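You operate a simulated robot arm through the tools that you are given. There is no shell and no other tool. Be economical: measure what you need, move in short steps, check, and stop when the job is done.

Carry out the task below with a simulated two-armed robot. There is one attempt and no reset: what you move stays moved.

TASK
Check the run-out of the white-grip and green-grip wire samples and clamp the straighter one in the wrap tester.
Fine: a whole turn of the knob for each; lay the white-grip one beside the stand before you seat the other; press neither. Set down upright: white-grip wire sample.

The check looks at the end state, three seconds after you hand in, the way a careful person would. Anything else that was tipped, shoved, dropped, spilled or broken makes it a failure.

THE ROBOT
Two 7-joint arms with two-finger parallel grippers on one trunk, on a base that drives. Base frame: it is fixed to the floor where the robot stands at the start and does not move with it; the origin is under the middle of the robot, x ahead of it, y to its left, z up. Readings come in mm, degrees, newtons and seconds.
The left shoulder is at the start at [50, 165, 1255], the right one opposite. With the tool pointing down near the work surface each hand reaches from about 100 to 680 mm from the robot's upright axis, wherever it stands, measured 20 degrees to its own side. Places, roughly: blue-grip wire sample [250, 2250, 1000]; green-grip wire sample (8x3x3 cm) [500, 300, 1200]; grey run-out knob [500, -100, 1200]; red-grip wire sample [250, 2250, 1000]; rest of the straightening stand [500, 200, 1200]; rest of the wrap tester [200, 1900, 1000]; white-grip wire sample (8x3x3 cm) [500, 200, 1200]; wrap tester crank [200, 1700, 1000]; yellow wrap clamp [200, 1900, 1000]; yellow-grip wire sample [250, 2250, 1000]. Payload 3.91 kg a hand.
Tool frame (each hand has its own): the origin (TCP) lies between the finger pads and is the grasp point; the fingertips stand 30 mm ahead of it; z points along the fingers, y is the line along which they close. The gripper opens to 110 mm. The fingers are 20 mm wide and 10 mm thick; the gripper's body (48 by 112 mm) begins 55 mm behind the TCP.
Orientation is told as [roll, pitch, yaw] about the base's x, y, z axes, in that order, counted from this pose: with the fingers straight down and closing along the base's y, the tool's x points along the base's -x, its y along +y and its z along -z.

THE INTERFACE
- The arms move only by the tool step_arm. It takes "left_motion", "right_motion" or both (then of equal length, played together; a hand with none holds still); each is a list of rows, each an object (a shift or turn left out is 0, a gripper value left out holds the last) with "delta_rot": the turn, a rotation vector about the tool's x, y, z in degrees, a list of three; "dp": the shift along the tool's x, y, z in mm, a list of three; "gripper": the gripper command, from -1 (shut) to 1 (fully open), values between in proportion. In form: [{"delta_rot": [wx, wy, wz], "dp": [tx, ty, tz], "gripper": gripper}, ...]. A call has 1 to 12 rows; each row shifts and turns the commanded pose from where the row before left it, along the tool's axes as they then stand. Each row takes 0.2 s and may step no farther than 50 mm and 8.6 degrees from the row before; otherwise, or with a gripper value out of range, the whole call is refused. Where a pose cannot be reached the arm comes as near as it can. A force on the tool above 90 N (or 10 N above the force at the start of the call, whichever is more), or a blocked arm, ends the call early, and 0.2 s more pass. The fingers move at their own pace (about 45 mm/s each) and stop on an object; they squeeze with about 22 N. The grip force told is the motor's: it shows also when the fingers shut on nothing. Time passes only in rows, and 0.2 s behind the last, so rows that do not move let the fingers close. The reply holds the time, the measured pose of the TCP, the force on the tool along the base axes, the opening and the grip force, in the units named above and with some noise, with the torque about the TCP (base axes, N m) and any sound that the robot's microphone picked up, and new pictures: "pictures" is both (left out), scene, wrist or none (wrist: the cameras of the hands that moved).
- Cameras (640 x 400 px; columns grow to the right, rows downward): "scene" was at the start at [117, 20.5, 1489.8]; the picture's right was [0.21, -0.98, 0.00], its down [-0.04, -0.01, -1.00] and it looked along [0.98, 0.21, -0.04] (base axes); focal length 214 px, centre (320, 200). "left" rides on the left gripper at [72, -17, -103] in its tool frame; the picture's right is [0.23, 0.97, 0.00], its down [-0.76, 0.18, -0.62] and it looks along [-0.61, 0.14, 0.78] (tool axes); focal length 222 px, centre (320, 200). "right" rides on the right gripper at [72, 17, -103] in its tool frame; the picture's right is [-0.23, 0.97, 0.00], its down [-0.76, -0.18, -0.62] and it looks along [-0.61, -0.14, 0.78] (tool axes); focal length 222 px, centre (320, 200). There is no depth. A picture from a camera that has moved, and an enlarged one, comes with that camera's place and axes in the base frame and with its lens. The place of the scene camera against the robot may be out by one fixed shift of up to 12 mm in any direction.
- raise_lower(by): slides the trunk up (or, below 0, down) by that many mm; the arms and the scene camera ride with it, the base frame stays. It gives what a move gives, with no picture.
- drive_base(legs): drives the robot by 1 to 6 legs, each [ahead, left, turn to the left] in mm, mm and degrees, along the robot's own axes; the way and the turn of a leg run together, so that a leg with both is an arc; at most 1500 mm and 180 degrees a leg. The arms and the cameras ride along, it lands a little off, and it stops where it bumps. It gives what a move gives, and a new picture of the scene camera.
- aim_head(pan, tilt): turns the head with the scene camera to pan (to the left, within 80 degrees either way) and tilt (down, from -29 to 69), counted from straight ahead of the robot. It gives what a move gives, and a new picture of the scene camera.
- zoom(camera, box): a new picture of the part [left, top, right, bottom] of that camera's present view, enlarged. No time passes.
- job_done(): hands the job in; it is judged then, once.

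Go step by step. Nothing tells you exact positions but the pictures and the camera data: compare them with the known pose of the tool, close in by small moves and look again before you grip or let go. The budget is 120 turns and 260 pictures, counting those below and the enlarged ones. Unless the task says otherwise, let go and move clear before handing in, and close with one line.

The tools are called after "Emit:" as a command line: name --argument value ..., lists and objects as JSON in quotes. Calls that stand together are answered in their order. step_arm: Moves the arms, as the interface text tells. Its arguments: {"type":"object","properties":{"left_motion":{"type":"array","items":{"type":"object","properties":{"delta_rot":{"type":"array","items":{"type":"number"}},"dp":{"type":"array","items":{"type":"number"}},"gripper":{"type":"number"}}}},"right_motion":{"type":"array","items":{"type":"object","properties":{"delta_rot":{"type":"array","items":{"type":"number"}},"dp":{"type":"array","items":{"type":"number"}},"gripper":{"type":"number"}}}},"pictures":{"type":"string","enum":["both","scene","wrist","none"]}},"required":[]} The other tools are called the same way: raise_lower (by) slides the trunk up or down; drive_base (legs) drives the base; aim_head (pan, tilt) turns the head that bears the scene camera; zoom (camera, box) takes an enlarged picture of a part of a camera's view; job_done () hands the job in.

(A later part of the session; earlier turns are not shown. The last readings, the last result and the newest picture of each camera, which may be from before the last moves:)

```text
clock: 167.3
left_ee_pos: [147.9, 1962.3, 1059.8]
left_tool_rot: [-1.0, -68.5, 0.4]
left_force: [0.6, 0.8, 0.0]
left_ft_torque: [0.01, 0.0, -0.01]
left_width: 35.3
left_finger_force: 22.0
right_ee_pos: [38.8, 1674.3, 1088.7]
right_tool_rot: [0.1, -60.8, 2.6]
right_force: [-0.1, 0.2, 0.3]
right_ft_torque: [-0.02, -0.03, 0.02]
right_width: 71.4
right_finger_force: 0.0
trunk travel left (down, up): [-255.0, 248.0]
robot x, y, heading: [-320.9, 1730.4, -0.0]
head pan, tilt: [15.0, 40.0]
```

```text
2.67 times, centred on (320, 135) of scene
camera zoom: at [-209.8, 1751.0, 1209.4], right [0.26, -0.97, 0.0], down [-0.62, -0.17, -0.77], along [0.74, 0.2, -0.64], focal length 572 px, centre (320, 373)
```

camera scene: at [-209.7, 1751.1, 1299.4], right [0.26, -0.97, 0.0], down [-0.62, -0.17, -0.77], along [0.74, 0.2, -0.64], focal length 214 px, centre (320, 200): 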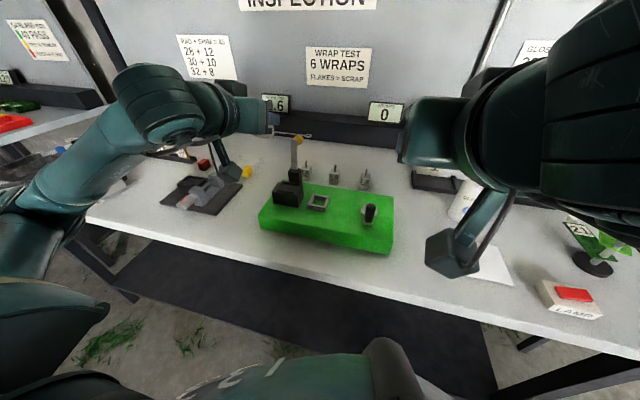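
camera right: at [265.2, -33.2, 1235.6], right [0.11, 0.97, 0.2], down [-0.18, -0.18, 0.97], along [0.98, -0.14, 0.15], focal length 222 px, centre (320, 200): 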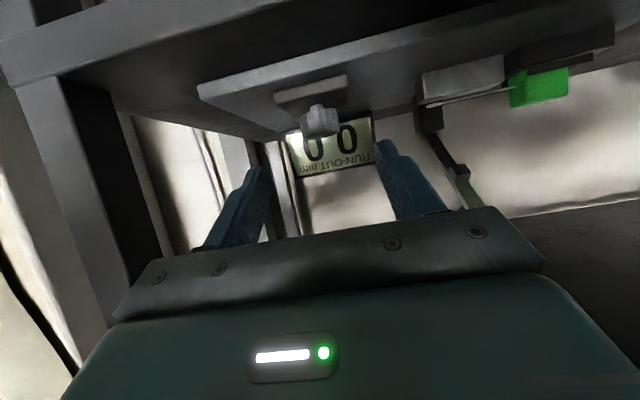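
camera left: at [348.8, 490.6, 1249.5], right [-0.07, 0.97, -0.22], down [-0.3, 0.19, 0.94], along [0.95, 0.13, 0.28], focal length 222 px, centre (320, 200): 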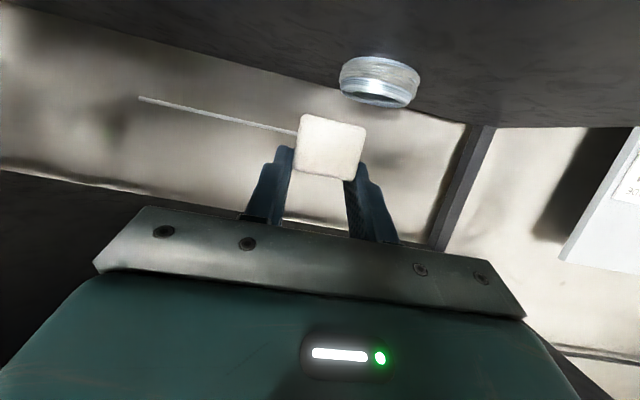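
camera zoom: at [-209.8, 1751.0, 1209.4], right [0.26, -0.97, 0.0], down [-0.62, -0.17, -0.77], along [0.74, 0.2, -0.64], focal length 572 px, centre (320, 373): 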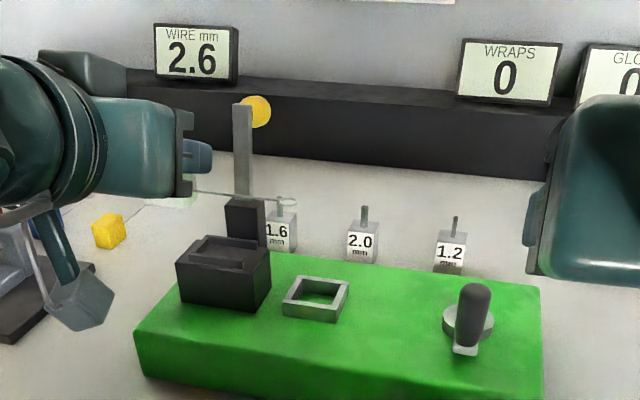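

The two cameras disagree on depth (x 175 vs 200). I'll align in y to about 1932, back off slightly and go lower, then triangulate from the wrist camera.

Emit:
step_arm --left_motion '[{"dp": [5.5, -15, -14]}, {"dp": [0, -14.5, 0]}, {"dp": [23.2, 0, 9.2]}, {}, {}]' --pictures "none"

Emit:
zoom --camera "left" --box '[180, 0, 460, 175]'

```text
clock: 168.6
left_ee_pos: [134.5, 1932.9, 1034.1]
left_tool_rot: [-1.1, -68.6, 0.4]
left_force: [0.4, 0.3, -0.7]
left_ft_torque: [-0.01, 0.0, -0.02]
left_width: 35.2
left_finger_force: 22.1
right_ee_pos: [39.0, 1674.5, 1090.7]
right_tool_rot: [0.0, -60.9, 2.6]
right_force: [-0.2, -0.5, 0.0]
right_ft_torque: [0.03, -0.04, 0.03]
right_width: 71.2
right_finger_force: 0.1
trunk travel left (down, up): [-255.0, 248.0]
robot x, y, heading: [-322.3, 1725.0, 0.1]
head pan, tilt: [15.0, 40.0]
```

```text
2.29 times, centred on (320, 88) of left
camera zoom: at [9.6, 1917.9, 1006.2], right [-0.07, 0.97, -0.22], down [-0.3, 0.19, 0.94], along [0.95, 0.13, 0.28], focal length 508 px, centre (320, 457)
```

zoom: 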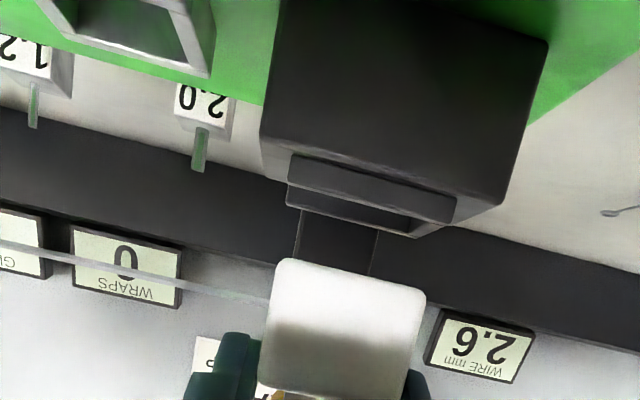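

I'll use the right wrist camera for a wide-baseline second view.

Emit:
zoom --camera "right" --box '[400, 0, 640, 150]'

Emit:
zoom --camera "scene" --box '[240, 80, 360, 170]'

```text
2.67 times, centred on (520, 75) of right
camera zoom: at [-87.4, 1686.0, 1076.3], right [0.07, 0.98, 0.2], down [-0.17, -0.18, 0.97], along [0.98, -0.1, 0.15], focal length 592 px, centre (-213, 533)
```

zoom: 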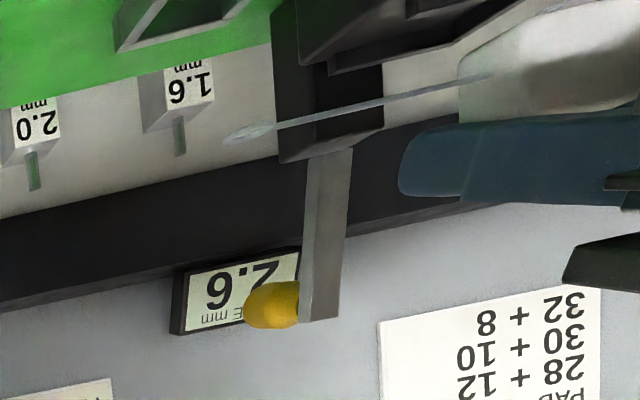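

```text
4.44 times, centred on (300, 125) of scene
camera zoom: at [-209.7, 1751.0, 1209.4], right [0.26, -0.97, 0.0], down [-0.62, -0.17, -0.77], along [0.74, 0.2, -0.64], focal length 953 px, centre (409, 533)
```

zoom: 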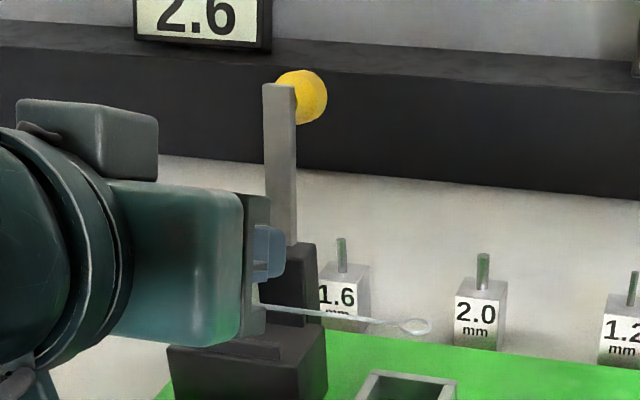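

Now consistent: the frame's rear edge is near x≈196 and the post behind it at x≈223, y≈1933. I'll zoom tighter to pin down the front edge.

Emit:
zoom --camera "left" --box '[280, 40, 400, 115]'

```text
5.33 times, centred on (340, 78) of left
camera zoom: at [9.6, 1917.9, 1006.2], right [-0.07, 0.97, -0.22], down [-0.3, 0.19, 0.94], along [0.95, 0.13, 0.28], focal length 1185 px, centre (213, 853)
```

zoom: 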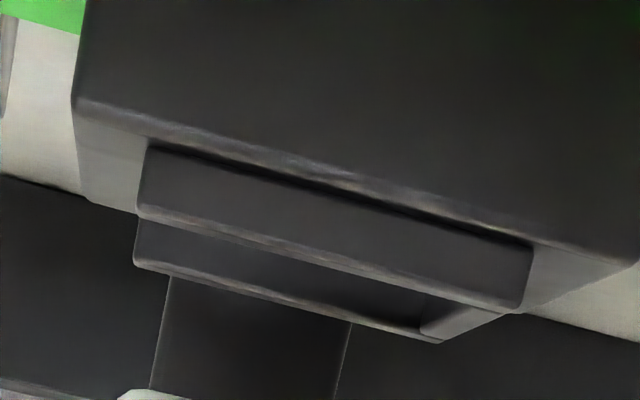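

Emit:
zoom --camera "left" --box '[260, 90, 400, 190]'

```text
4.00 times, centred on (330, 140) of left
camera zoom: at [9.6, 1917.9, 1006.2], right [-0.07, 0.97, -0.22], down [-0.3, 0.19, 0.94], along [0.95, 0.13, 0.28], focal length 888 px, centre (280, 440)
```

zoom: 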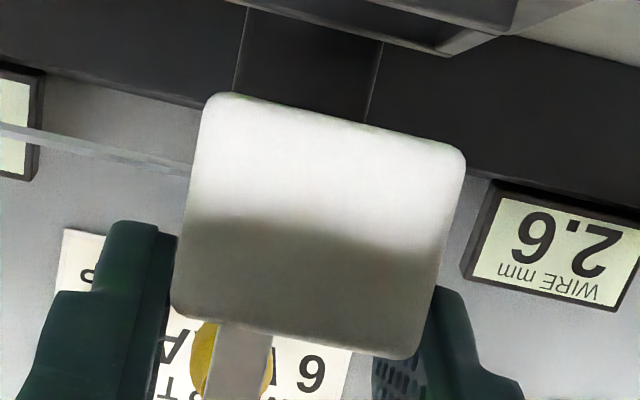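

Comparing with the green seating views, white should seat with TCP near [171.5, 1933.5], height ~1005. Moving forward 37 mm at the present height, then checking.

Emit:
step_arm --left_motion '[{"dp": [-6.7, 0, 17.2]}, {"dp": [-6.8, 0.5, 17.2]}, {"dp": [9.3, 0, 3.7]}, {}, {}]' --pictures "none"

Emit:
zoom --camera "left" --box '[260, 60, 400, 160]'

Emit:
zoom --camera "right" --box '[460, 0, 620, 100]'

```text
clock: 169.8
left_ee_pos: [170.4, 1932.2, 1023.9]
left_tool_rot: [-1.0, -68.5, 0.4]
left_force: [-0.1, -0.6, -0.9]
left_ft_torque: [0.02, 0.03, 0.05]
left_width: 35.1
left_finger_force: 22.3
right_ee_pos: [39.5, 1673.6, 1089.6]
right_tool_rot: [0.0, -60.9, 2.6]
right_force: [0.5, -0.6, -0.6]
right_ft_torque: [0.01, 0.0, 0.02]
right_width: 71.6
right_finger_force: 0.0
trunk travel left (down, up): [-255.0, 248.0]
robot x, y, heading: [-321.8, 1727.5, 0.4]
head pan, tilt: [15.0, 40.0]
```

```text
4.00 times, centred on (330, 110) of left
camera zoom: at [46.4, 1917.5, 996.2], right [-0.07, 0.97, -0.22], down [-0.3, 0.19, 0.94], along [0.95, 0.13, 0.28], focal length 888 px, centre (280, 560)
```

zoom: 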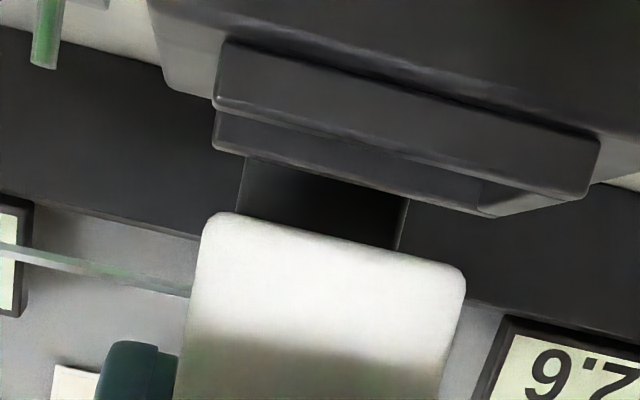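

```text
4.00 times, centred on (540, 50) of right
camera zoom: at [-87.4, 1686.1, 1076.3], right [0.07, 0.98, 0.2], down [-0.17, -0.18, 0.97], along [0.98, -0.1, 0.15], focal length 888 px, centre (-560, 800)
```

zoom: 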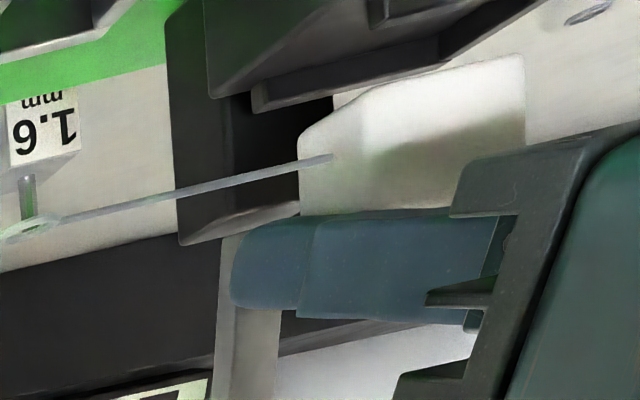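

Depth matches; y needs about 3 mm more to the left. Shift and lower to just above the lip.

Emit:
step_arm --left_motion '[{"dp": [0, 3, 0]}, {"dp": [5.6, 0, 2.2]}, {}, {}]' --pictures "none"

Emit:
zoom --camera "left" --box '[260, 60, 400, 160]'

```text
clock: 170.8
left_ee_pos: [170.3, 1936.5, 1019.2]
left_tool_rot: [-0.9, -68.5, 0.5]
left_force: [-0.2, -0.5, -0.1]
left_ft_torque: [-0.03, -0.02, 0.01]
left_width: 35.2
left_finger_force: 22.2
right_ee_pos: [39.3, 1673.4, 1088.9]
right_tool_rot: [0.0, -61.0, 2.5]
right_force: [-0.3, -0.1, -1.0]
right_ft_torque: [-0.02, 0.0, -0.02]
right_width: 71.3
right_finger_force: 0.0
trunk travel left (down, up): [-255.0, 248.0]
robot x, y, heading: [-320.2, 1726.8, 0.3]
head pan, tilt: [15.0, 40.0]
```

```text
4.00 times, centred on (330, 110) of left
camera zoom: at [46.9, 1920.6, 990.5], right [-0.07, 0.97, -0.22], down [-0.3, 0.19, 0.94], along [0.95, 0.13, 0.28], focal length 888 px, centre (280, 560)
```

zoom: 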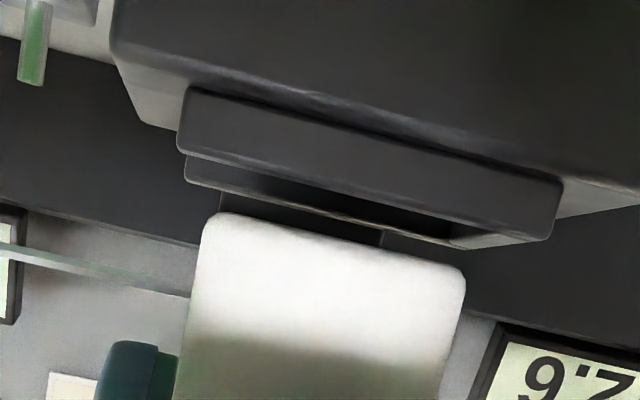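

Emit:
step_arm --left_motion '[{"dp": [0, -1, 0]}, {"dp": [5.6, 0, 2.2]}, {}, {}]' --pictures "none"

Emit:
zoom --camera "left" --box '[260, 60, 400, 160]'

Emit:
zoom --camera "right" --box '[460, 0, 620, 100]'

```text
clock: 171.8
left_ee_pos: [169.1, 1935.0, 1013.0]
left_tool_rot: [-1.0, -68.4, 0.5]
left_force: [-1.1, -0.1, 0.4]
left_ft_torque: [-0.04, 0.02, 0.0]
left_width: 35.2
left_finger_force: 21.9
right_ee_pos: [40.4, 1673.9, 1089.2]
right_tool_rot: [0.0, -60.9, 2.6]
right_force: [-0.6, -0.1, 0.7]
right_ft_torque: [-0.03, -0.02, -0.03]
right_width: 71.5
right_finger_force: 0.1
trunk travel left (down, up): [-255.0, 248.0]
robot x, y, heading: [-321.9, 1728.5, 0.1]
head pan, tilt: [15.0, 40.0]
```

```text
4.00 times, centred on (330, 110) of left
camera zoom: at [46.4, 1919.7, 984.5], right [-0.07, 0.97, -0.22], down [-0.3, 0.19, 0.94], along [0.95, 0.13, 0.28], focal length 888 px, centre (280, 560)
```

zoom: 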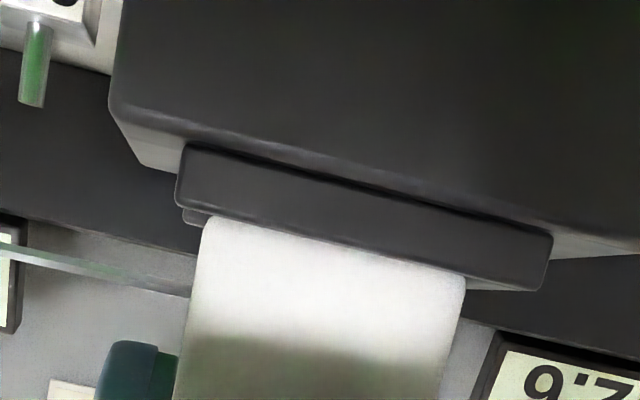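

```text
4.00 times, centred on (540, 50) of right
camera zoom: at [-87.4, 1686.0, 1076.3], right [0.07, 0.98, 0.2], down [-0.17, -0.18, 0.97], along [0.98, -0.1, 0.15], focal length 888 px, centre (-560, 800)
```

zoom: 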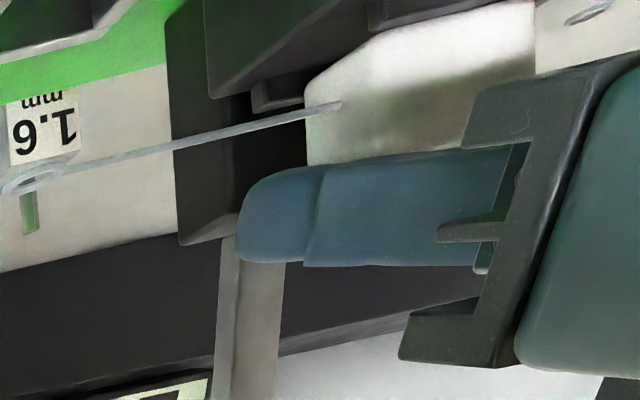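

The bottom edge is now passing behind the front lip, and the back just clears the rear lip. Lowering in small steps with force checks.

Emit:
step_arm --left_motion '[{"dp": [1.9, 0, 0.7]}, {}]' --pictures "none"

Emit:
step_arm --left_motion '[{"dp": [1.9, 0, 0.7]}, {}]' --pictures "none"

Emit:
zoom --camera "left" --box '[260, 60, 400, 160]'

```text
clock: 172.3
left_ee_pos: [169.0, 1935.3, 1012.8]
left_tool_rot: [-1.0, -68.5, 0.4]
left_force: [-0.1, -0.1, 0.1]
left_ft_torque: [-0.04, 0.0, 0.01]
left_width: 35.1
left_finger_force: 21.7
right_ee_pos: [38.7, 1673.3, 1090.2]
right_tool_rot: [0.0, -60.9, 2.6]
right_force: [-0.2, 0.3, 0.0]
right_ft_torque: [0.01, -0.01, -0.01]
right_width: 71.6
right_finger_force: 0.1
trunk travel left (down, up): [-255.0, 248.0]
robot x, y, heading: [-320.5, 1728.3, -0.0]
head pan, tilt: [15.0, 40.0]
```

```text
clock: 172.9
left_ee_pos: [169.9, 1934.2, 1009.3]
left_tool_rot: [-1.0, -68.5, 0.4]
left_force: [0.4, -0.3, -1.3]
left_ft_torque: [-0.02, 0.03, 0.0]
left_width: 35.3
left_finger_force: 22.0
right_ee_pos: [40.7, 1673.4, 1089.5]
right_tool_rot: [0.0, -60.9, 2.6]
right_force: [0.2, -0.8, -0.2]
right_ft_torque: [-0.01, -0.01, -0.03]
right_width: 71.4
right_finger_force: 0.1
trunk travel left (down, up): [-255.0, 248.0]
robot x, y, heading: [-317.5, 1732.4, 0.3]
head pan, tilt: [15.0, 40.0]
```

```text
4.00 times, centred on (330, 110) of left
camera zoom: at [46.1, 1919.7, 980.6], right [-0.07, 0.97, -0.22], down [-0.3, 0.19, 0.94], along [0.95, 0.13, 0.28], focal length 888 px, centre (280, 560)
```

zoom: 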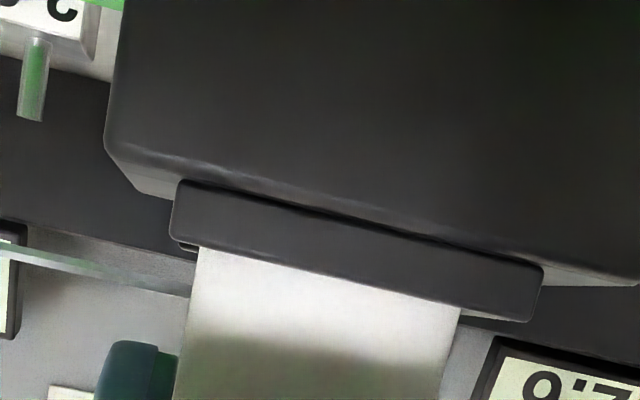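

Emit:
step_arm --left_motion '[{"dp": [1.9, 0, 0.7]}, {}]' --pictures "none"

Emit:
step_arm --left_motion '[{"dp": [1.4, 0, 0.55]}, {}]' --pictures "none"

Emit:
step_arm --left_motion '[{"dp": [1.4, 0, 0.55]}, {}]' --pictures "none"

Emit:
zoom --camera "left" --box '[260, 60, 400, 160]'

```text
clock: 173.6
left_ee_pos: [169.8, 1935.7, 1007.2]
left_tool_rot: [-1.0, -68.5, 0.5]
left_force: [-0.6, 1.1, 0.9]
left_ft_torque: [0.03, 0.02, 0.02]
left_width: 35.3
left_finger_force: 21.5
right_ee_pos: [39.6, 1673.4, 1089.7]
right_tool_rot: [0.0, -60.9, 2.6]
right_force: [-0.9, -0.1, -0.2]
right_ft_torque: [0.0, -0.02, 0.01]
right_width: 71.6
right_finger_force: 0.0
trunk travel left (down, up): [-255.0, 248.0]
robot x, y, heading: [-322.4, 1727.3, 0.3]
head pan, tilt: [15.0, 40.0]
```

```text
clock: 174.2
left_ee_pos: [169.9, 1935.9, 1007.2]
left_tool_rot: [-1.0, -68.7, 0.4]
left_force: [2.1, 0.4, 9.2]
left_ft_torque: [0.08, -0.14, -0.01]
left_width: 35.0
left_finger_force: 22.0
right_ee_pos: [40.0, 1673.3, 1089.7]
right_tool_rot: [-0.1, -61.0, 2.5]
right_force: [-1.0, -0.3, 0.0]
right_ft_torque: [0.02, -0.01, 0.03]
right_width: 71.5
right_finger_force: 0.1
trunk travel left (down, up): [-255.0, 248.0]
robot x, y, heading: [-319.8, 1731.2, -0.0]
head pan, tilt: [15.0, 40.0]
```

```text
clock: 174.8
left_ee_pos: [169.9, 1935.3, 1007.5]
left_tool_rot: [-1.1, -68.9, 0.5]
left_force: [3.3, -0.2, 19.6]
left_ft_torque: [0.03, -0.26, 0.0]
left_width: 35.5
left_finger_force: 22.3
right_ee_pos: [38.0, 1673.7, 1091.3]
right_tool_rot: [0.0, -61.0, 2.5]
right_force: [-0.5, -0.3, 0.3]
right_ft_torque: [-0.01, -0.02, 0.01]
right_width: 71.3
right_finger_force: 0.1
trunk travel left (down, up): [-255.0, 248.0]
robot x, y, heading: [-319.9, 1728.0, -0.2]
head pan, tilt: [15.0, 40.0]
```

```text
4.00 times, centred on (330, 110) of left
camera zoom: at [45.7, 1919.9, 977.6], right [-0.07, 0.97, -0.22], down [-0.31, 0.19, 0.93], along [0.95, 0.14, 0.28], focal length 888 px, centre (280, 560)
```

zoom: 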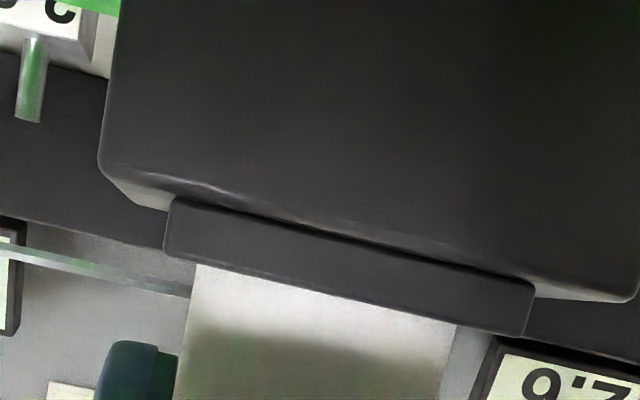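

Contact at the expected depth, with the same amount hidden behind the lip as when green was seated. Checking from the right camera and scene.

Emit:
zoom --camera "right" --box '[460, 0, 620, 100]'

Emit:
zoom --camera "scene" --box '[240, 80, 360, 170]'

```text
4.00 times, centred on (540, 50) of right
camera zoom: at [-88.3, 1685.5, 1076.7], right [0.07, 0.98, 0.2], down [-0.17, -0.19, 0.97], along [0.98, -0.1, 0.15], focal length 888 px, centre (-560, 800)
```

zoom: 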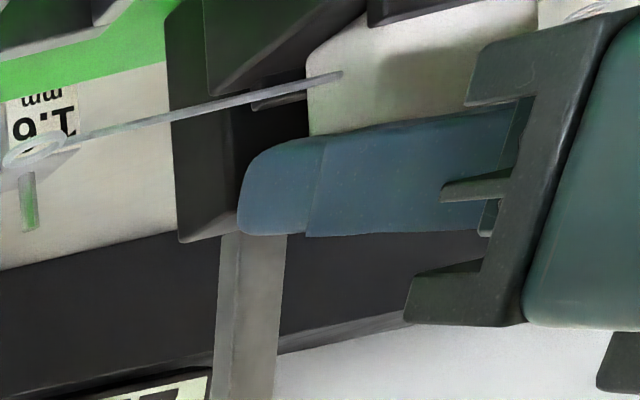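

```text
4.44 times, centred on (300, 125) of scene
camera zoom: at [-210.7, 1750.4, 1209.7], right [0.26, -0.97, 0.0], down [-0.62, -0.17, -0.77], along [0.74, 0.2, -0.64], focal length 953 px, centre (409, 533)
```

zoom: 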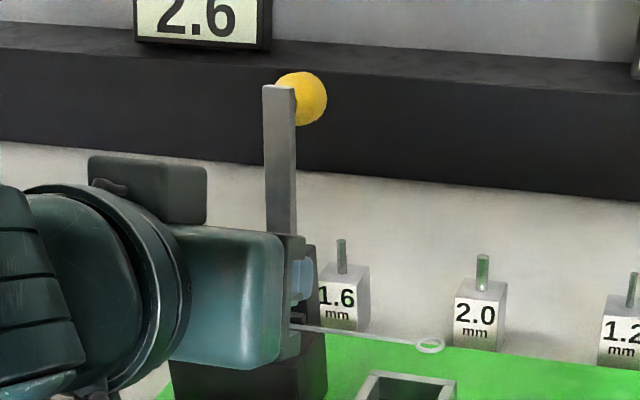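

Looks seated. I'll ease off and open slightly, and check that the block doesn't move.

Emit:
step_arm --left_motion '[{"dp": [-1.4, 0, -0.5]}, {"gripper": 0.0}, {}, {}, {}]' --pictures "none"

Emit:
zoom --camera "left" --box '[240, 60, 420, 190]'

Emit:
zoom --camera "right" --box '[460, 0, 620, 100]'

```text
clock: 175.9
left_ee_pos: [170.7, 1935.0, 1005.8]
left_tool_rot: [-1.0, -68.4, 0.4]
left_force: [-0.5, 0.3, 0.9]
left_ft_torque: [0.02, 0.0, 0.01]
left_width: 55.2
left_finger_force: 0.1
right_ee_pos: [40.1, 1673.7, 1089.9]
right_tool_rot: [0.0, -60.9, 2.6]
right_force: [-0.3, 0.1, -0.3]
right_ft_torque: [0.01, -0.01, -0.01]
right_width: 71.5
right_finger_force: 0.0
trunk travel left (down, up): [-255.0, 248.0]
robot x, y, heading: [-317.8, 1726.9, -0.0]
head pan, tilt: [15.0, 40.0]
```

```text
3.08 times, centred on (330, 125) of left
camera zoom: at [46.4, 1919.7, 977.3], right [-0.07, 0.97, -0.22], down [-0.3, 0.19, 0.94], along [0.95, 0.13, 0.28], focal length 684 px, centre (289, 431)
```

zoom: 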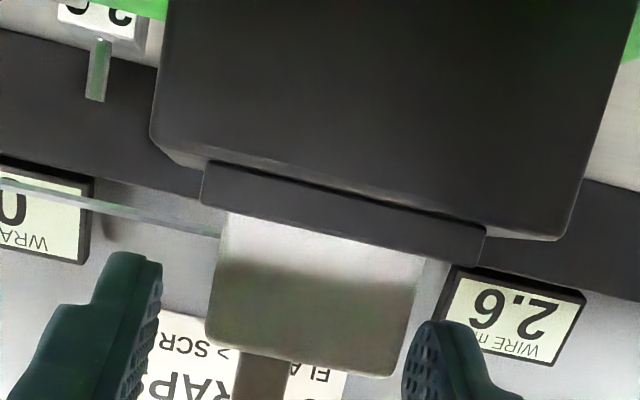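

```text
4.00 times, centred on (540, 50) of right
camera zoom: at [-87.5, 1686.0, 1076.3], right [0.07, 0.98, 0.2], down [-0.17, -0.18, 0.97], along [0.98, -0.1, 0.15], focal length 888 px, centre (-560, 800)
```

zoom: 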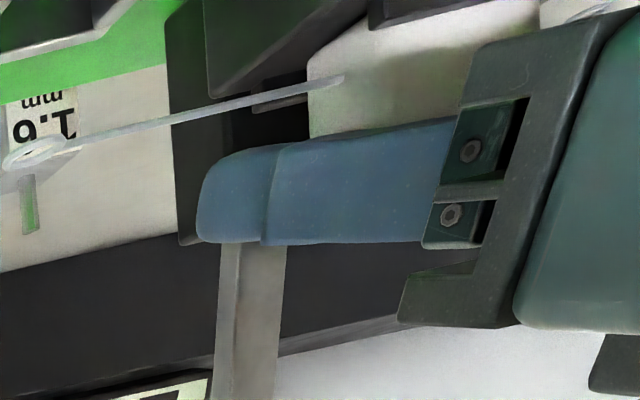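

Stable. Backing the left hand out along the fingers.

Emit:
step_arm --left_motion '[{"dp": [-3, 0, -1.2]}, {"dp": [0, 0, -25]}, {"dp": [0, 0, -40]}, {"dp": [0, 0, -30]}, {"dp": [0, 45, 0]}, {"dp": [0, 45, 0]}, {"dp": [0, 45, 0]}, {}]' --pictures "both"

Emit:
zoom --camera "scene" --box '[240, 80, 360, 170]'

```text
clock: 177.8
left_ee_pos: [117.6, 2065.2, 1055.7]
left_tool_rot: [-1.0, -68.4, 0.3]
left_force: [0.9, -0.4, -0.2]
left_ft_torque: [0.04, 0.03, -0.01]
left_width: 54.9
left_finger_force: 0.0
left hand out of reach, approached as far as the arm can: row 3, 4
right_ee_pos: [40.3, 1673.2, 1089.6]
right_tool_rot: [-0.1, -60.9, 2.5]
right_force: [-0.2, 0.0, 0.0]
right_ft_torque: [-0.01, 0.01, 0.02]
right_width: 71.5
right_finger_force: 0.1
trunk travel left (down, up): [-255.0, 248.0]
robot x, y, heading: [-320.3, 1729.4, 0.3]
head pan, tilt: [15.0, 40.0]
camera scene: at [-209.8, 1751.1, 1209.4], right [0.26, -0.97, 0.0], down [-0.62, -0.17, -0.77], along [0.74, 0.2, -0.64], focal length 214 px, centre (320, 200)
camera left: at [-7.0, 2051.0, 1026.7], right [-0.07, 0.97, -0.22], down [-0.3, 0.19, 0.94], along [0.95, 0.13, 0.28], focal length 222 px, centre (320, 200)
```

scene: 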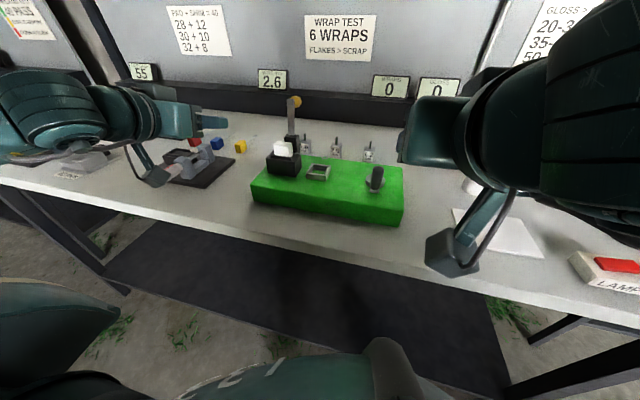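
left: 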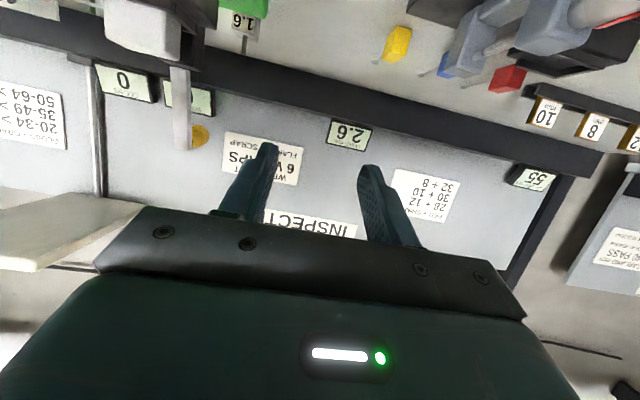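

```text
4.44 times, centred on (300, 125) of scene
camera zoom: at [-209.8, 1751.1, 1209.4], right [0.26, -0.97, 0.0], down [-0.62, -0.17, -0.77], along [0.74, 0.2, -0.64], focal length 953 px, centre (409, 533)
```

zoom: 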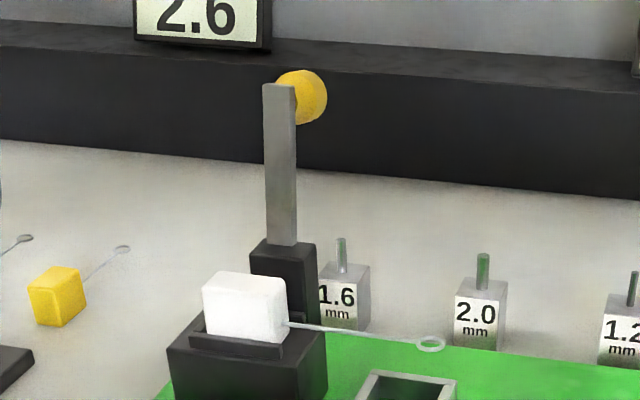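

White is seated neatly with its wire to the right. Now the clamp lever: I'll triangulate its top with both wrist cameras.

Emit:
zoom --camera "left" --box '[100, 0, 260, 170]'

Emit:
zoom --camera "right" --box '[440, 0, 640, 140]'

```text
2.35 times, centred on (180, 85) of left
camera zoom: at [-7.0, 2051.0, 1026.7], right [-0.07, 0.97, -0.22], down [-0.3, 0.19, 0.94], along [0.95, 0.13, 0.28], focal length 523 px, centre (649, 471)
```

zoom: 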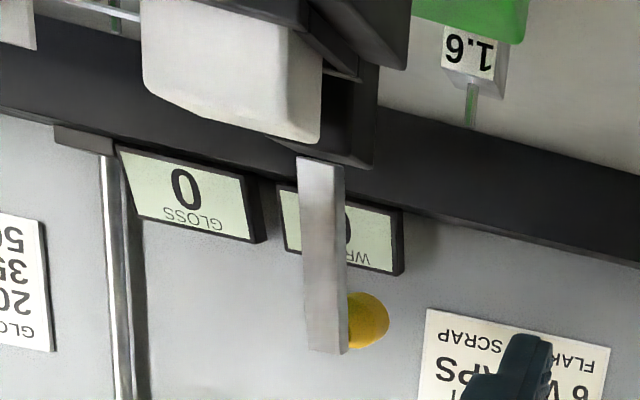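

```text
2.86 times, centred on (540, 70) of right
camera zoom: at [-87.5, 1686.0, 1076.3], right [0.07, 0.98, 0.2], down [-0.17, -0.18, 0.97], along [0.98, -0.1, 0.15], focal length 635 px, centre (-309, 571)
```

zoom: 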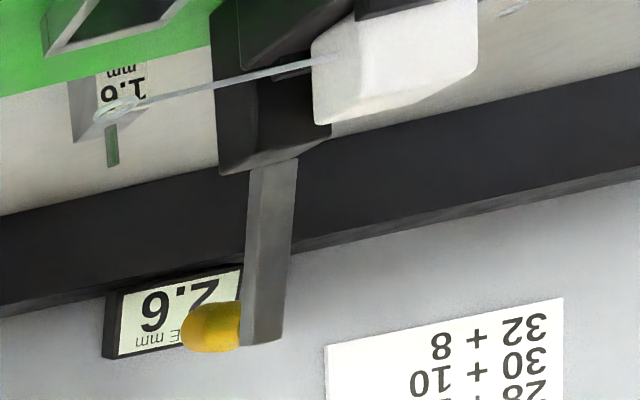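

Lever runs from [225, 1934, 1000] up to [236, 1934, 1071], with the yellow ball behind its top at about [253, 1934, 1064]. I'll bring the left hand in front of it, open, to straddle the lever and take the ball.

Emit:
step_arm --left_motion '[{"dp": [-28, 0, 5]}, {"dp": [-29, 0, 5]}, {"dp": [0, -44, 6]}, {"dp": [0, -44, 6]}, {"dp": [0, -43, 0]}, {}, {}]' --pictures "wrist"

Emit:
zoom --camera "right" --box '[440, 0, 640, 140]'

```text
clock: 179.3
left_ee_pos: [154.9, 1936.4, 1103.4]
left_tool_rot: [-1.0, -68.5, 0.4]
left_force: [-0.3, 0.5, 0.8]
left_ft_torque: [-0.01, 0.01, 0.01]
left_width: 54.9
left_finger_force: 0.0
right_ee_pos: [40.1, 1673.6, 1088.7]
right_tool_rot: [0.0, -60.9, 2.7]
right_force: [-0.3, -0.2, 0.1]
right_ft_torque: [0.0, -0.01, 0.04]
right_width: 71.6
right_finger_force: 0.0
trunk travel left (down, up): [-255.0, 248.0]
robot x, y, heading: [-322.4, 1729.9, 0.4]
head pan, tilt: [15.0, 40.0]
camera left: at [30.8, 1921.3, 1074.2], right [-0.07, 0.97, -0.22], down [-0.3, 0.19, 0.94], along [0.95, 0.13, 0.28], focal length 222 px, centre (320, 200)
```

left: 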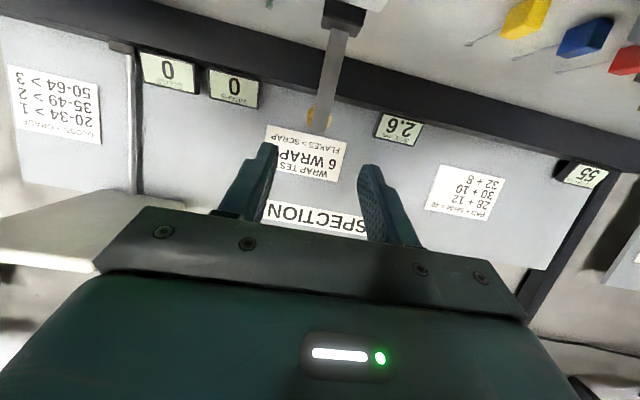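

```text
2.86 times, centred on (540, 70) of right
camera zoom: at [-87.5, 1686.1, 1076.3], right [0.07, 0.98, 0.2], down [-0.17, -0.18, 0.97], along [0.98, -0.1, 0.15], focal length 635 px, centre (-309, 571)
```

zoom: 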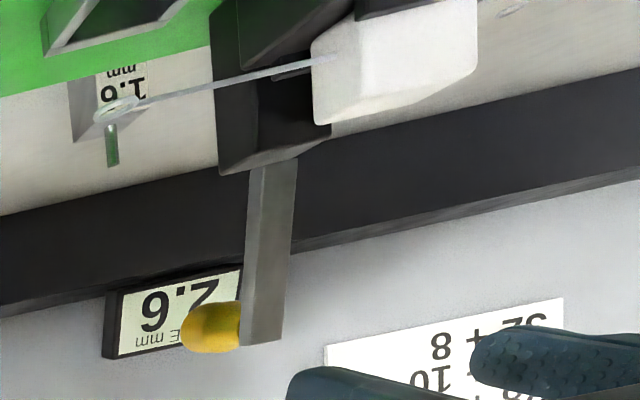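

Aligned; slide in along the fingers and look.

Emit:
step_arm --left_motion '[{"dp": [0, -2, 30]}, {"dp": [0, 0, 30]}, {"dp": [0.8, 0, 27]}, {}, {}]' --pictures "none"

Emit:
zoom --camera "left" --box '[230, 80, 410, 192]'

Emit:
zoom --camera "right" --box '[440, 0, 640, 140]'

Emit:
zoom --camera "scene" --box '[240, 60, 360, 170]'

```text
clock: 180.6
left_ee_pos: [236.5, 1933.1, 1071.0]
left_tool_rot: [-1.0, -68.5, 0.4]
left_force: [-0.5, 0.5, 0.2]
left_ft_torque: [-0.01, 0.02, -0.03]
left_width: 55.3
left_finger_force: 0.0
right_ee_pos: [39.1, 1674.3, 1088.7]
right_tool_rot: [0.0, -60.9, 2.6]
right_force: [-0.7, -0.6, -0.4]
right_ft_torque: [0.02, -0.03, 0.0]
right_width: 71.4
right_finger_force: 0.1
trunk travel left (down, up): [-255.0, 248.0]
robot x, y, heading: [-320.1, 1724.9, 0.2]
head pan, tilt: [15.0, 40.0]
```

```text
3.56 times, centred on (320, 136) of left
camera zoom: at [112.4, 1918.3, 1041.3], right [-0.07, 0.97, -0.22], down [-0.3, 0.19, 0.94], along [0.95, 0.13, 0.28], focal length 790 px, centre (320, 428)
```

zoom: 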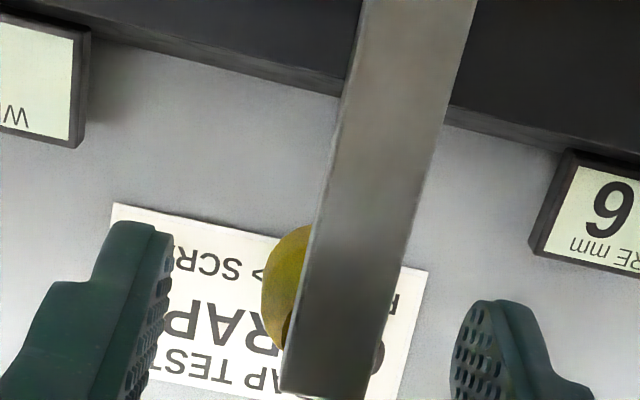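

```text
2.86 times, centred on (540, 70) of right
camera zoom: at [-87.5, 1686.0, 1076.3], right [0.07, 0.98, 0.2], down [-0.17, -0.18, 0.97], along [0.98, -0.1, 0.15], focal length 635 px, centre (-309, 571)
```

zoom: 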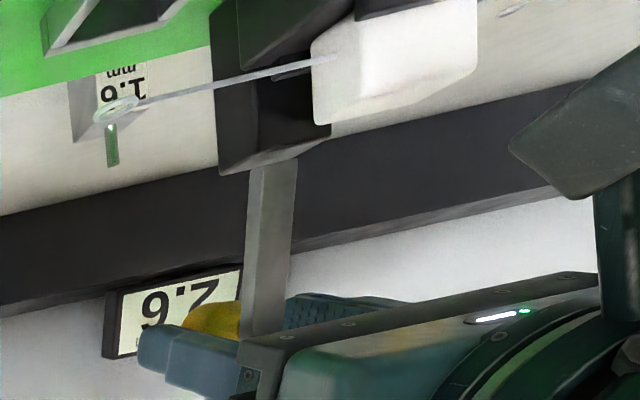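

```text
3.64 times, centred on (300, 115) of scene
camera zoom: at [-209.8, 1751.1, 1209.4], right [0.26, -0.97, 0.0], down [-0.62, -0.17, -0.77], along [0.74, 0.2, -0.64], focal length 780 px, centre (393, 509)
```

zoom: 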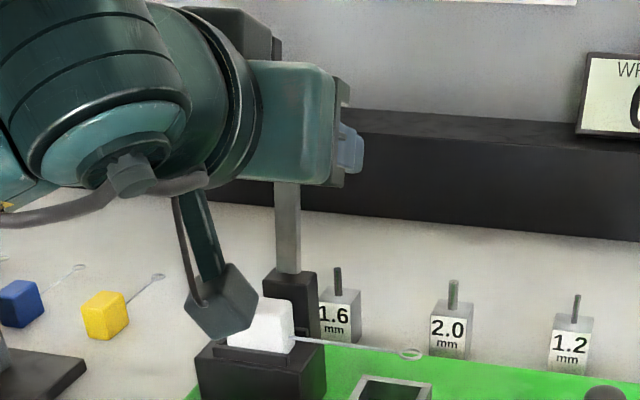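

Fingers straddle the lever with the ball between the tips. Closing on it.

Emit:
step_arm --left_motion '[{"gripper": -1}, {}, {}, {}]' --pictures "none"

Emit:
zoom --camera "left" --box '[230, 80, 410, 192]'

```text
clock: 181.6
left_ee_pos: [236.6, 1934.4, 1070.3]
left_tool_rot: [-1.0, -68.5, 0.6]
left_force: [-0.1, 2.0, 0.7]
left_ft_torque: [0.03, 0.02, 0.07]
left_width: 23.0
left_finger_force: 45.3
right_ee_pos: [39.5, 1674.8, 1089.8]
right_tool_rot: [-0.1, -60.9, 2.6]
right_force: [-0.3, 0.4, 0.2]
right_ft_torque: [0.02, 0.0, -0.01]
right_width: 71.4
right_finger_force: 0.1
trunk travel left (down, up): [-255.0, 248.0]
robot x, y, heading: [-320.5, 1726.1, -0.2]
head pan, tilt: [15.0, 40.0]
```

```text
3.56 times, centred on (320, 136) of left
camera zoom: at [112.4, 1918.7, 1041.4], right [-0.07, 0.97, -0.22], down [-0.3, 0.19, 0.94], along [0.95, 0.14, 0.28], focal length 790 px, centre (320, 428)
```

zoom: 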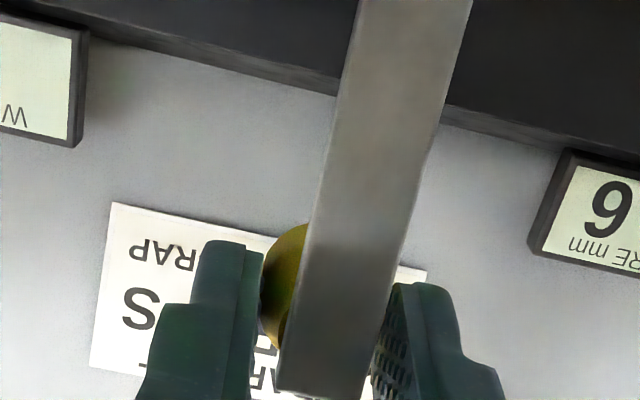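

Ball gripped (23 mm). I'll swing the lever forward along its arc, checking the forces after the first 30°.

Emit:
step_arm --left_motion '[{"dp": [1.56, 0, -15.7]}, {"dp": [3.9, 0, -13.3]}, {"dp": [6.2, 0, -12.4]}, {}]' --pictures "none"

Emit:
zoom --camera "right" --box '[440, 0, 640, 140]'

```text
clock: 182.6
left_ee_pos: [192.6, 1935.0, 1076.2]
left_tool_rot: [-1.2, -69.1, 0.5]
left_force: [7.9, 3.5, 16.9]
left_ft_torque: [-0.04, -1.14, 0.07]
left_width: 18.6
left_finger_force: 45.5
right_ee_pos: [39.8, 1672.5, 1090.4]
right_tool_rot: [0.0, -60.9, 2.6]
right_force: [0.1, 0.6, -0.2]
right_ft_torque: [0.0, -0.04, -0.01]
right_width: 71.4
right_finger_force: 0.1
trunk travel left (down, up): [-255.0, 248.0]
robot x, y, heading: [-317.0, 1726.8, -0.2]
head pan, tilt: [15.0, 40.0]
```

```text
2.86 times, centred on (540, 70) of right
camera zoom: at [-88.0, 1686.0, 1076.6], right [0.07, 0.98, 0.2], down [-0.17, -0.18, 0.97], along [0.98, -0.1, 0.15], focal length 635 px, centre (-309, 571)
```

zoom: 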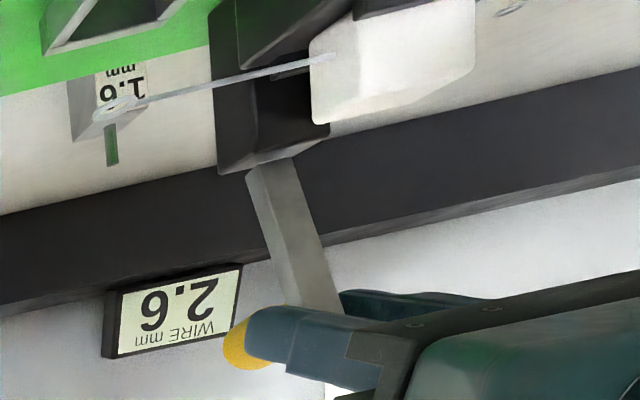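

The lever is coming over; the fingers now hold just in front of the ball and hook it. Continuing the arc.

Emit:
step_arm --left_motion '[{"dp": [6.5, 0, -11]}, {"dp": [8.5, 0, -9.5]}, {"dp": [11, 0, -7.7]}, {}]' --pictures "none"

Emit:
zoom --camera "right" --box '[440, 0, 640, 140]'

```text
clock: 183.6
left_ee_pos: [158.2, 1933.9, 1058.8]
left_tool_rot: [-1.0, -68.5, 0.4]
left_force: [14.9, 2.3, 10.5]
left_ft_torque: [0.1, -1.54, 0.12]
left_width: 13.2
left_finger_force: 45.4
right_ee_pos: [40.3, 1673.8, 1089.9]
right_tool_rot: [0.0, -60.9, 2.5]
right_force: [0.2, -0.6, 0.6]
right_ft_torque: [-0.01, -0.03, 0.0]
right_width: 71.7
right_finger_force: 0.0
trunk travel left (down, up): [-255.0, 248.0]
robot x, y, heading: [-317.2, 1727.0, 0.1]
head pan, tilt: [15.0, 40.0]
```

```text
2.86 times, centred on (540, 70) of right
camera zoom: at [-86.9, 1685.9, 1076.1], right [0.07, 0.98, 0.2], down [-0.17, -0.19, 0.97], along [0.98, -0.1, 0.15], focal length 635 px, centre (-309, 571)
```

zoom: 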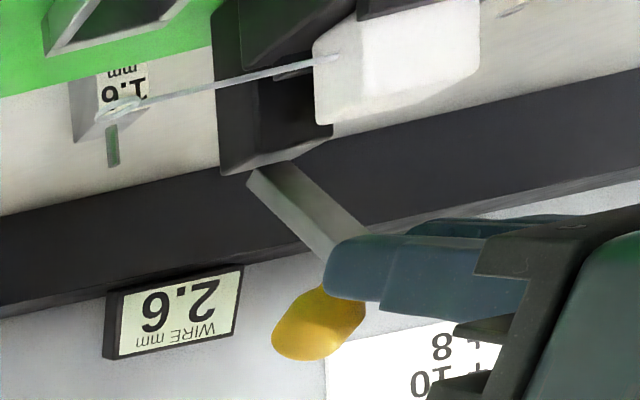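

The lever is past halfway. I'll open, see whether it stays, and rise clear to press it down from above.

Emit:
step_arm --left_motion '[{"gripper": -0.4}, {}, {}, {"dp": [-20, 0, -20]}, {"dp": [-30, 0, -25]}, {}]' --pictures "none"

Emit:
zoom --camera "right" --box '[440, 0, 640, 140]'

Emit:
zoom --camera "left" --box '[200, 0, 440, 170]'

```text
clock: 184.9
left_ee_pos: [133.1, 1933.6, 1124.8]
left_tool_rot: [-0.9, -68.4, 0.4]
left_force: [-0.1, -0.5, -0.3]
left_ft_torque: [-0.01, -0.01, -0.02]
left_width: 33.3
left_finger_force: 0.2
right_ee_pos: [39.8, 1673.3, 1090.1]
right_tool_rot: [0.0, -60.9, 2.7]
right_force: [-0.2, -0.7, -0.1]
right_ft_torque: [-0.02, 0.03, -0.02]
right_width: 71.3
right_finger_force: 0.1
trunk travel left (down, up): [-255.0, 248.0]
robot x, y, heading: [-319.6, 1726.6, 0.1]
head pan, tilt: [15.0, 40.0]
```

```text
2.86 times, centred on (540, 70) of right
camera zoom: at [-87.4, 1686.1, 1076.3], right [0.07, 0.98, 0.2], down [-0.17, -0.18, 0.97], along [0.98, -0.1, 0.15], focal length 635 px, centre (-309, 571)
```

zoom: 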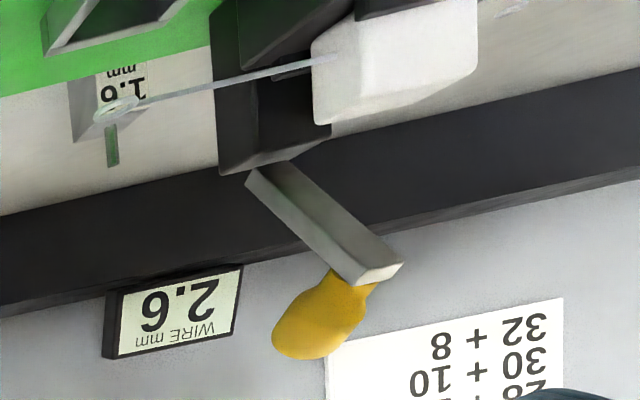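

```text
2.35 times, centred on (320, 85) of left
camera zoom: at [9.9, 1918.9, 1096.3], right [-0.07, 0.97, -0.22], down [-0.3, 0.19, 0.94], along [0.95, 0.13, 0.28], focal length 523 px, centre (320, 471)
```

zoom: 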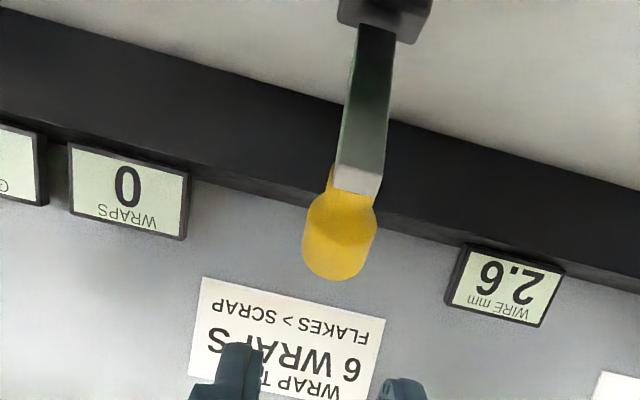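

The lever stays partway (about 32° forward) but is stiff, so I'll push it from behind. I'll raise the left hand, turn its fingers down, and close them.

Emit:
step_arm --left_motion '[{"dp": [-28, 0, -11], "gripper": -1}, {"dp": [-28, 0, -11]}, {"delta_rot": [0, 8.5, 0]}, {"delta_rot": [0, 8.5, 0]}, {"delta_rot": [0, 8.5, 0]}, {"delta_rot": [0, 8.5, 0]}, {"delta_rot": [0, 8.5, 0]}, {"delta_rot": [0, 8.5, 0]}, {"delta_rot": [0, 8.5, 0]}, {}]' --pictures "both"

```text
clock: 187.2
left_ee_pos: [134.5, 1936.1, 1183.7]
left_tool_rot: [-0.4, -8.8, -0.4]
left_force: [0.2, -0.6, 0.0]
left_ft_torque: [0.0, 0.01, -0.04]
left_width: 0.0
left_finger_force: 22.1
right_ee_pos: [39.5, 1674.0, 1091.1]
right_tool_rot: [0.0, -60.9, 2.6]
right_force: [0.1, 0.0, -0.6]
right_ft_torque: [0.01, 0.0, -0.03]
right_width: 71.5
right_finger_force: 0.1
trunk travel left (down, up): [-255.0, 248.0]
robot x, y, heading: [-317.1, 1725.3, 0.2]
head pan, tilt: [15.0, 40.0]
camera scene: at [-209.7, 1751.1, 1209.4], right [0.26, -0.97, 0.0], down [-0.62, -0.17, -0.77], along [0.74, 0.2, -0.64], focal length 214 px, centre (320, 200)
camera left: at [45.6, 1920.2, 1275.2], right [-0.21, 0.98, -0.04], down [0.66, 0.18, 0.73], along [0.72, 0.13, -0.68], focal length 222 px, centre (320, 200)
```

scene: 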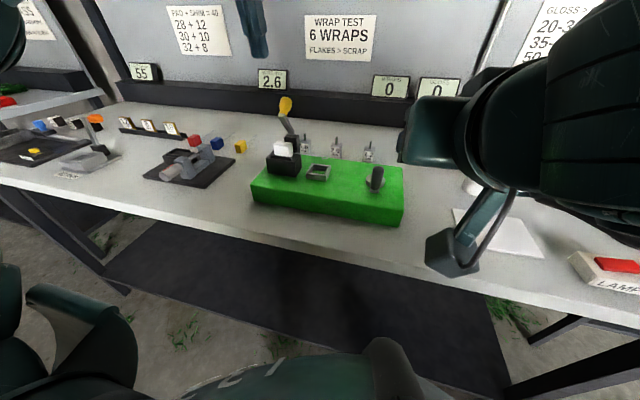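
left: 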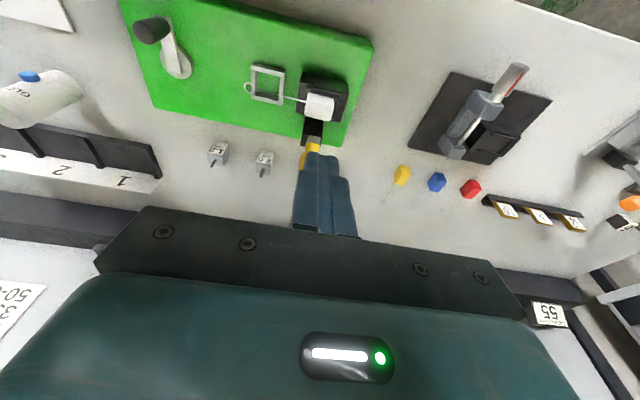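

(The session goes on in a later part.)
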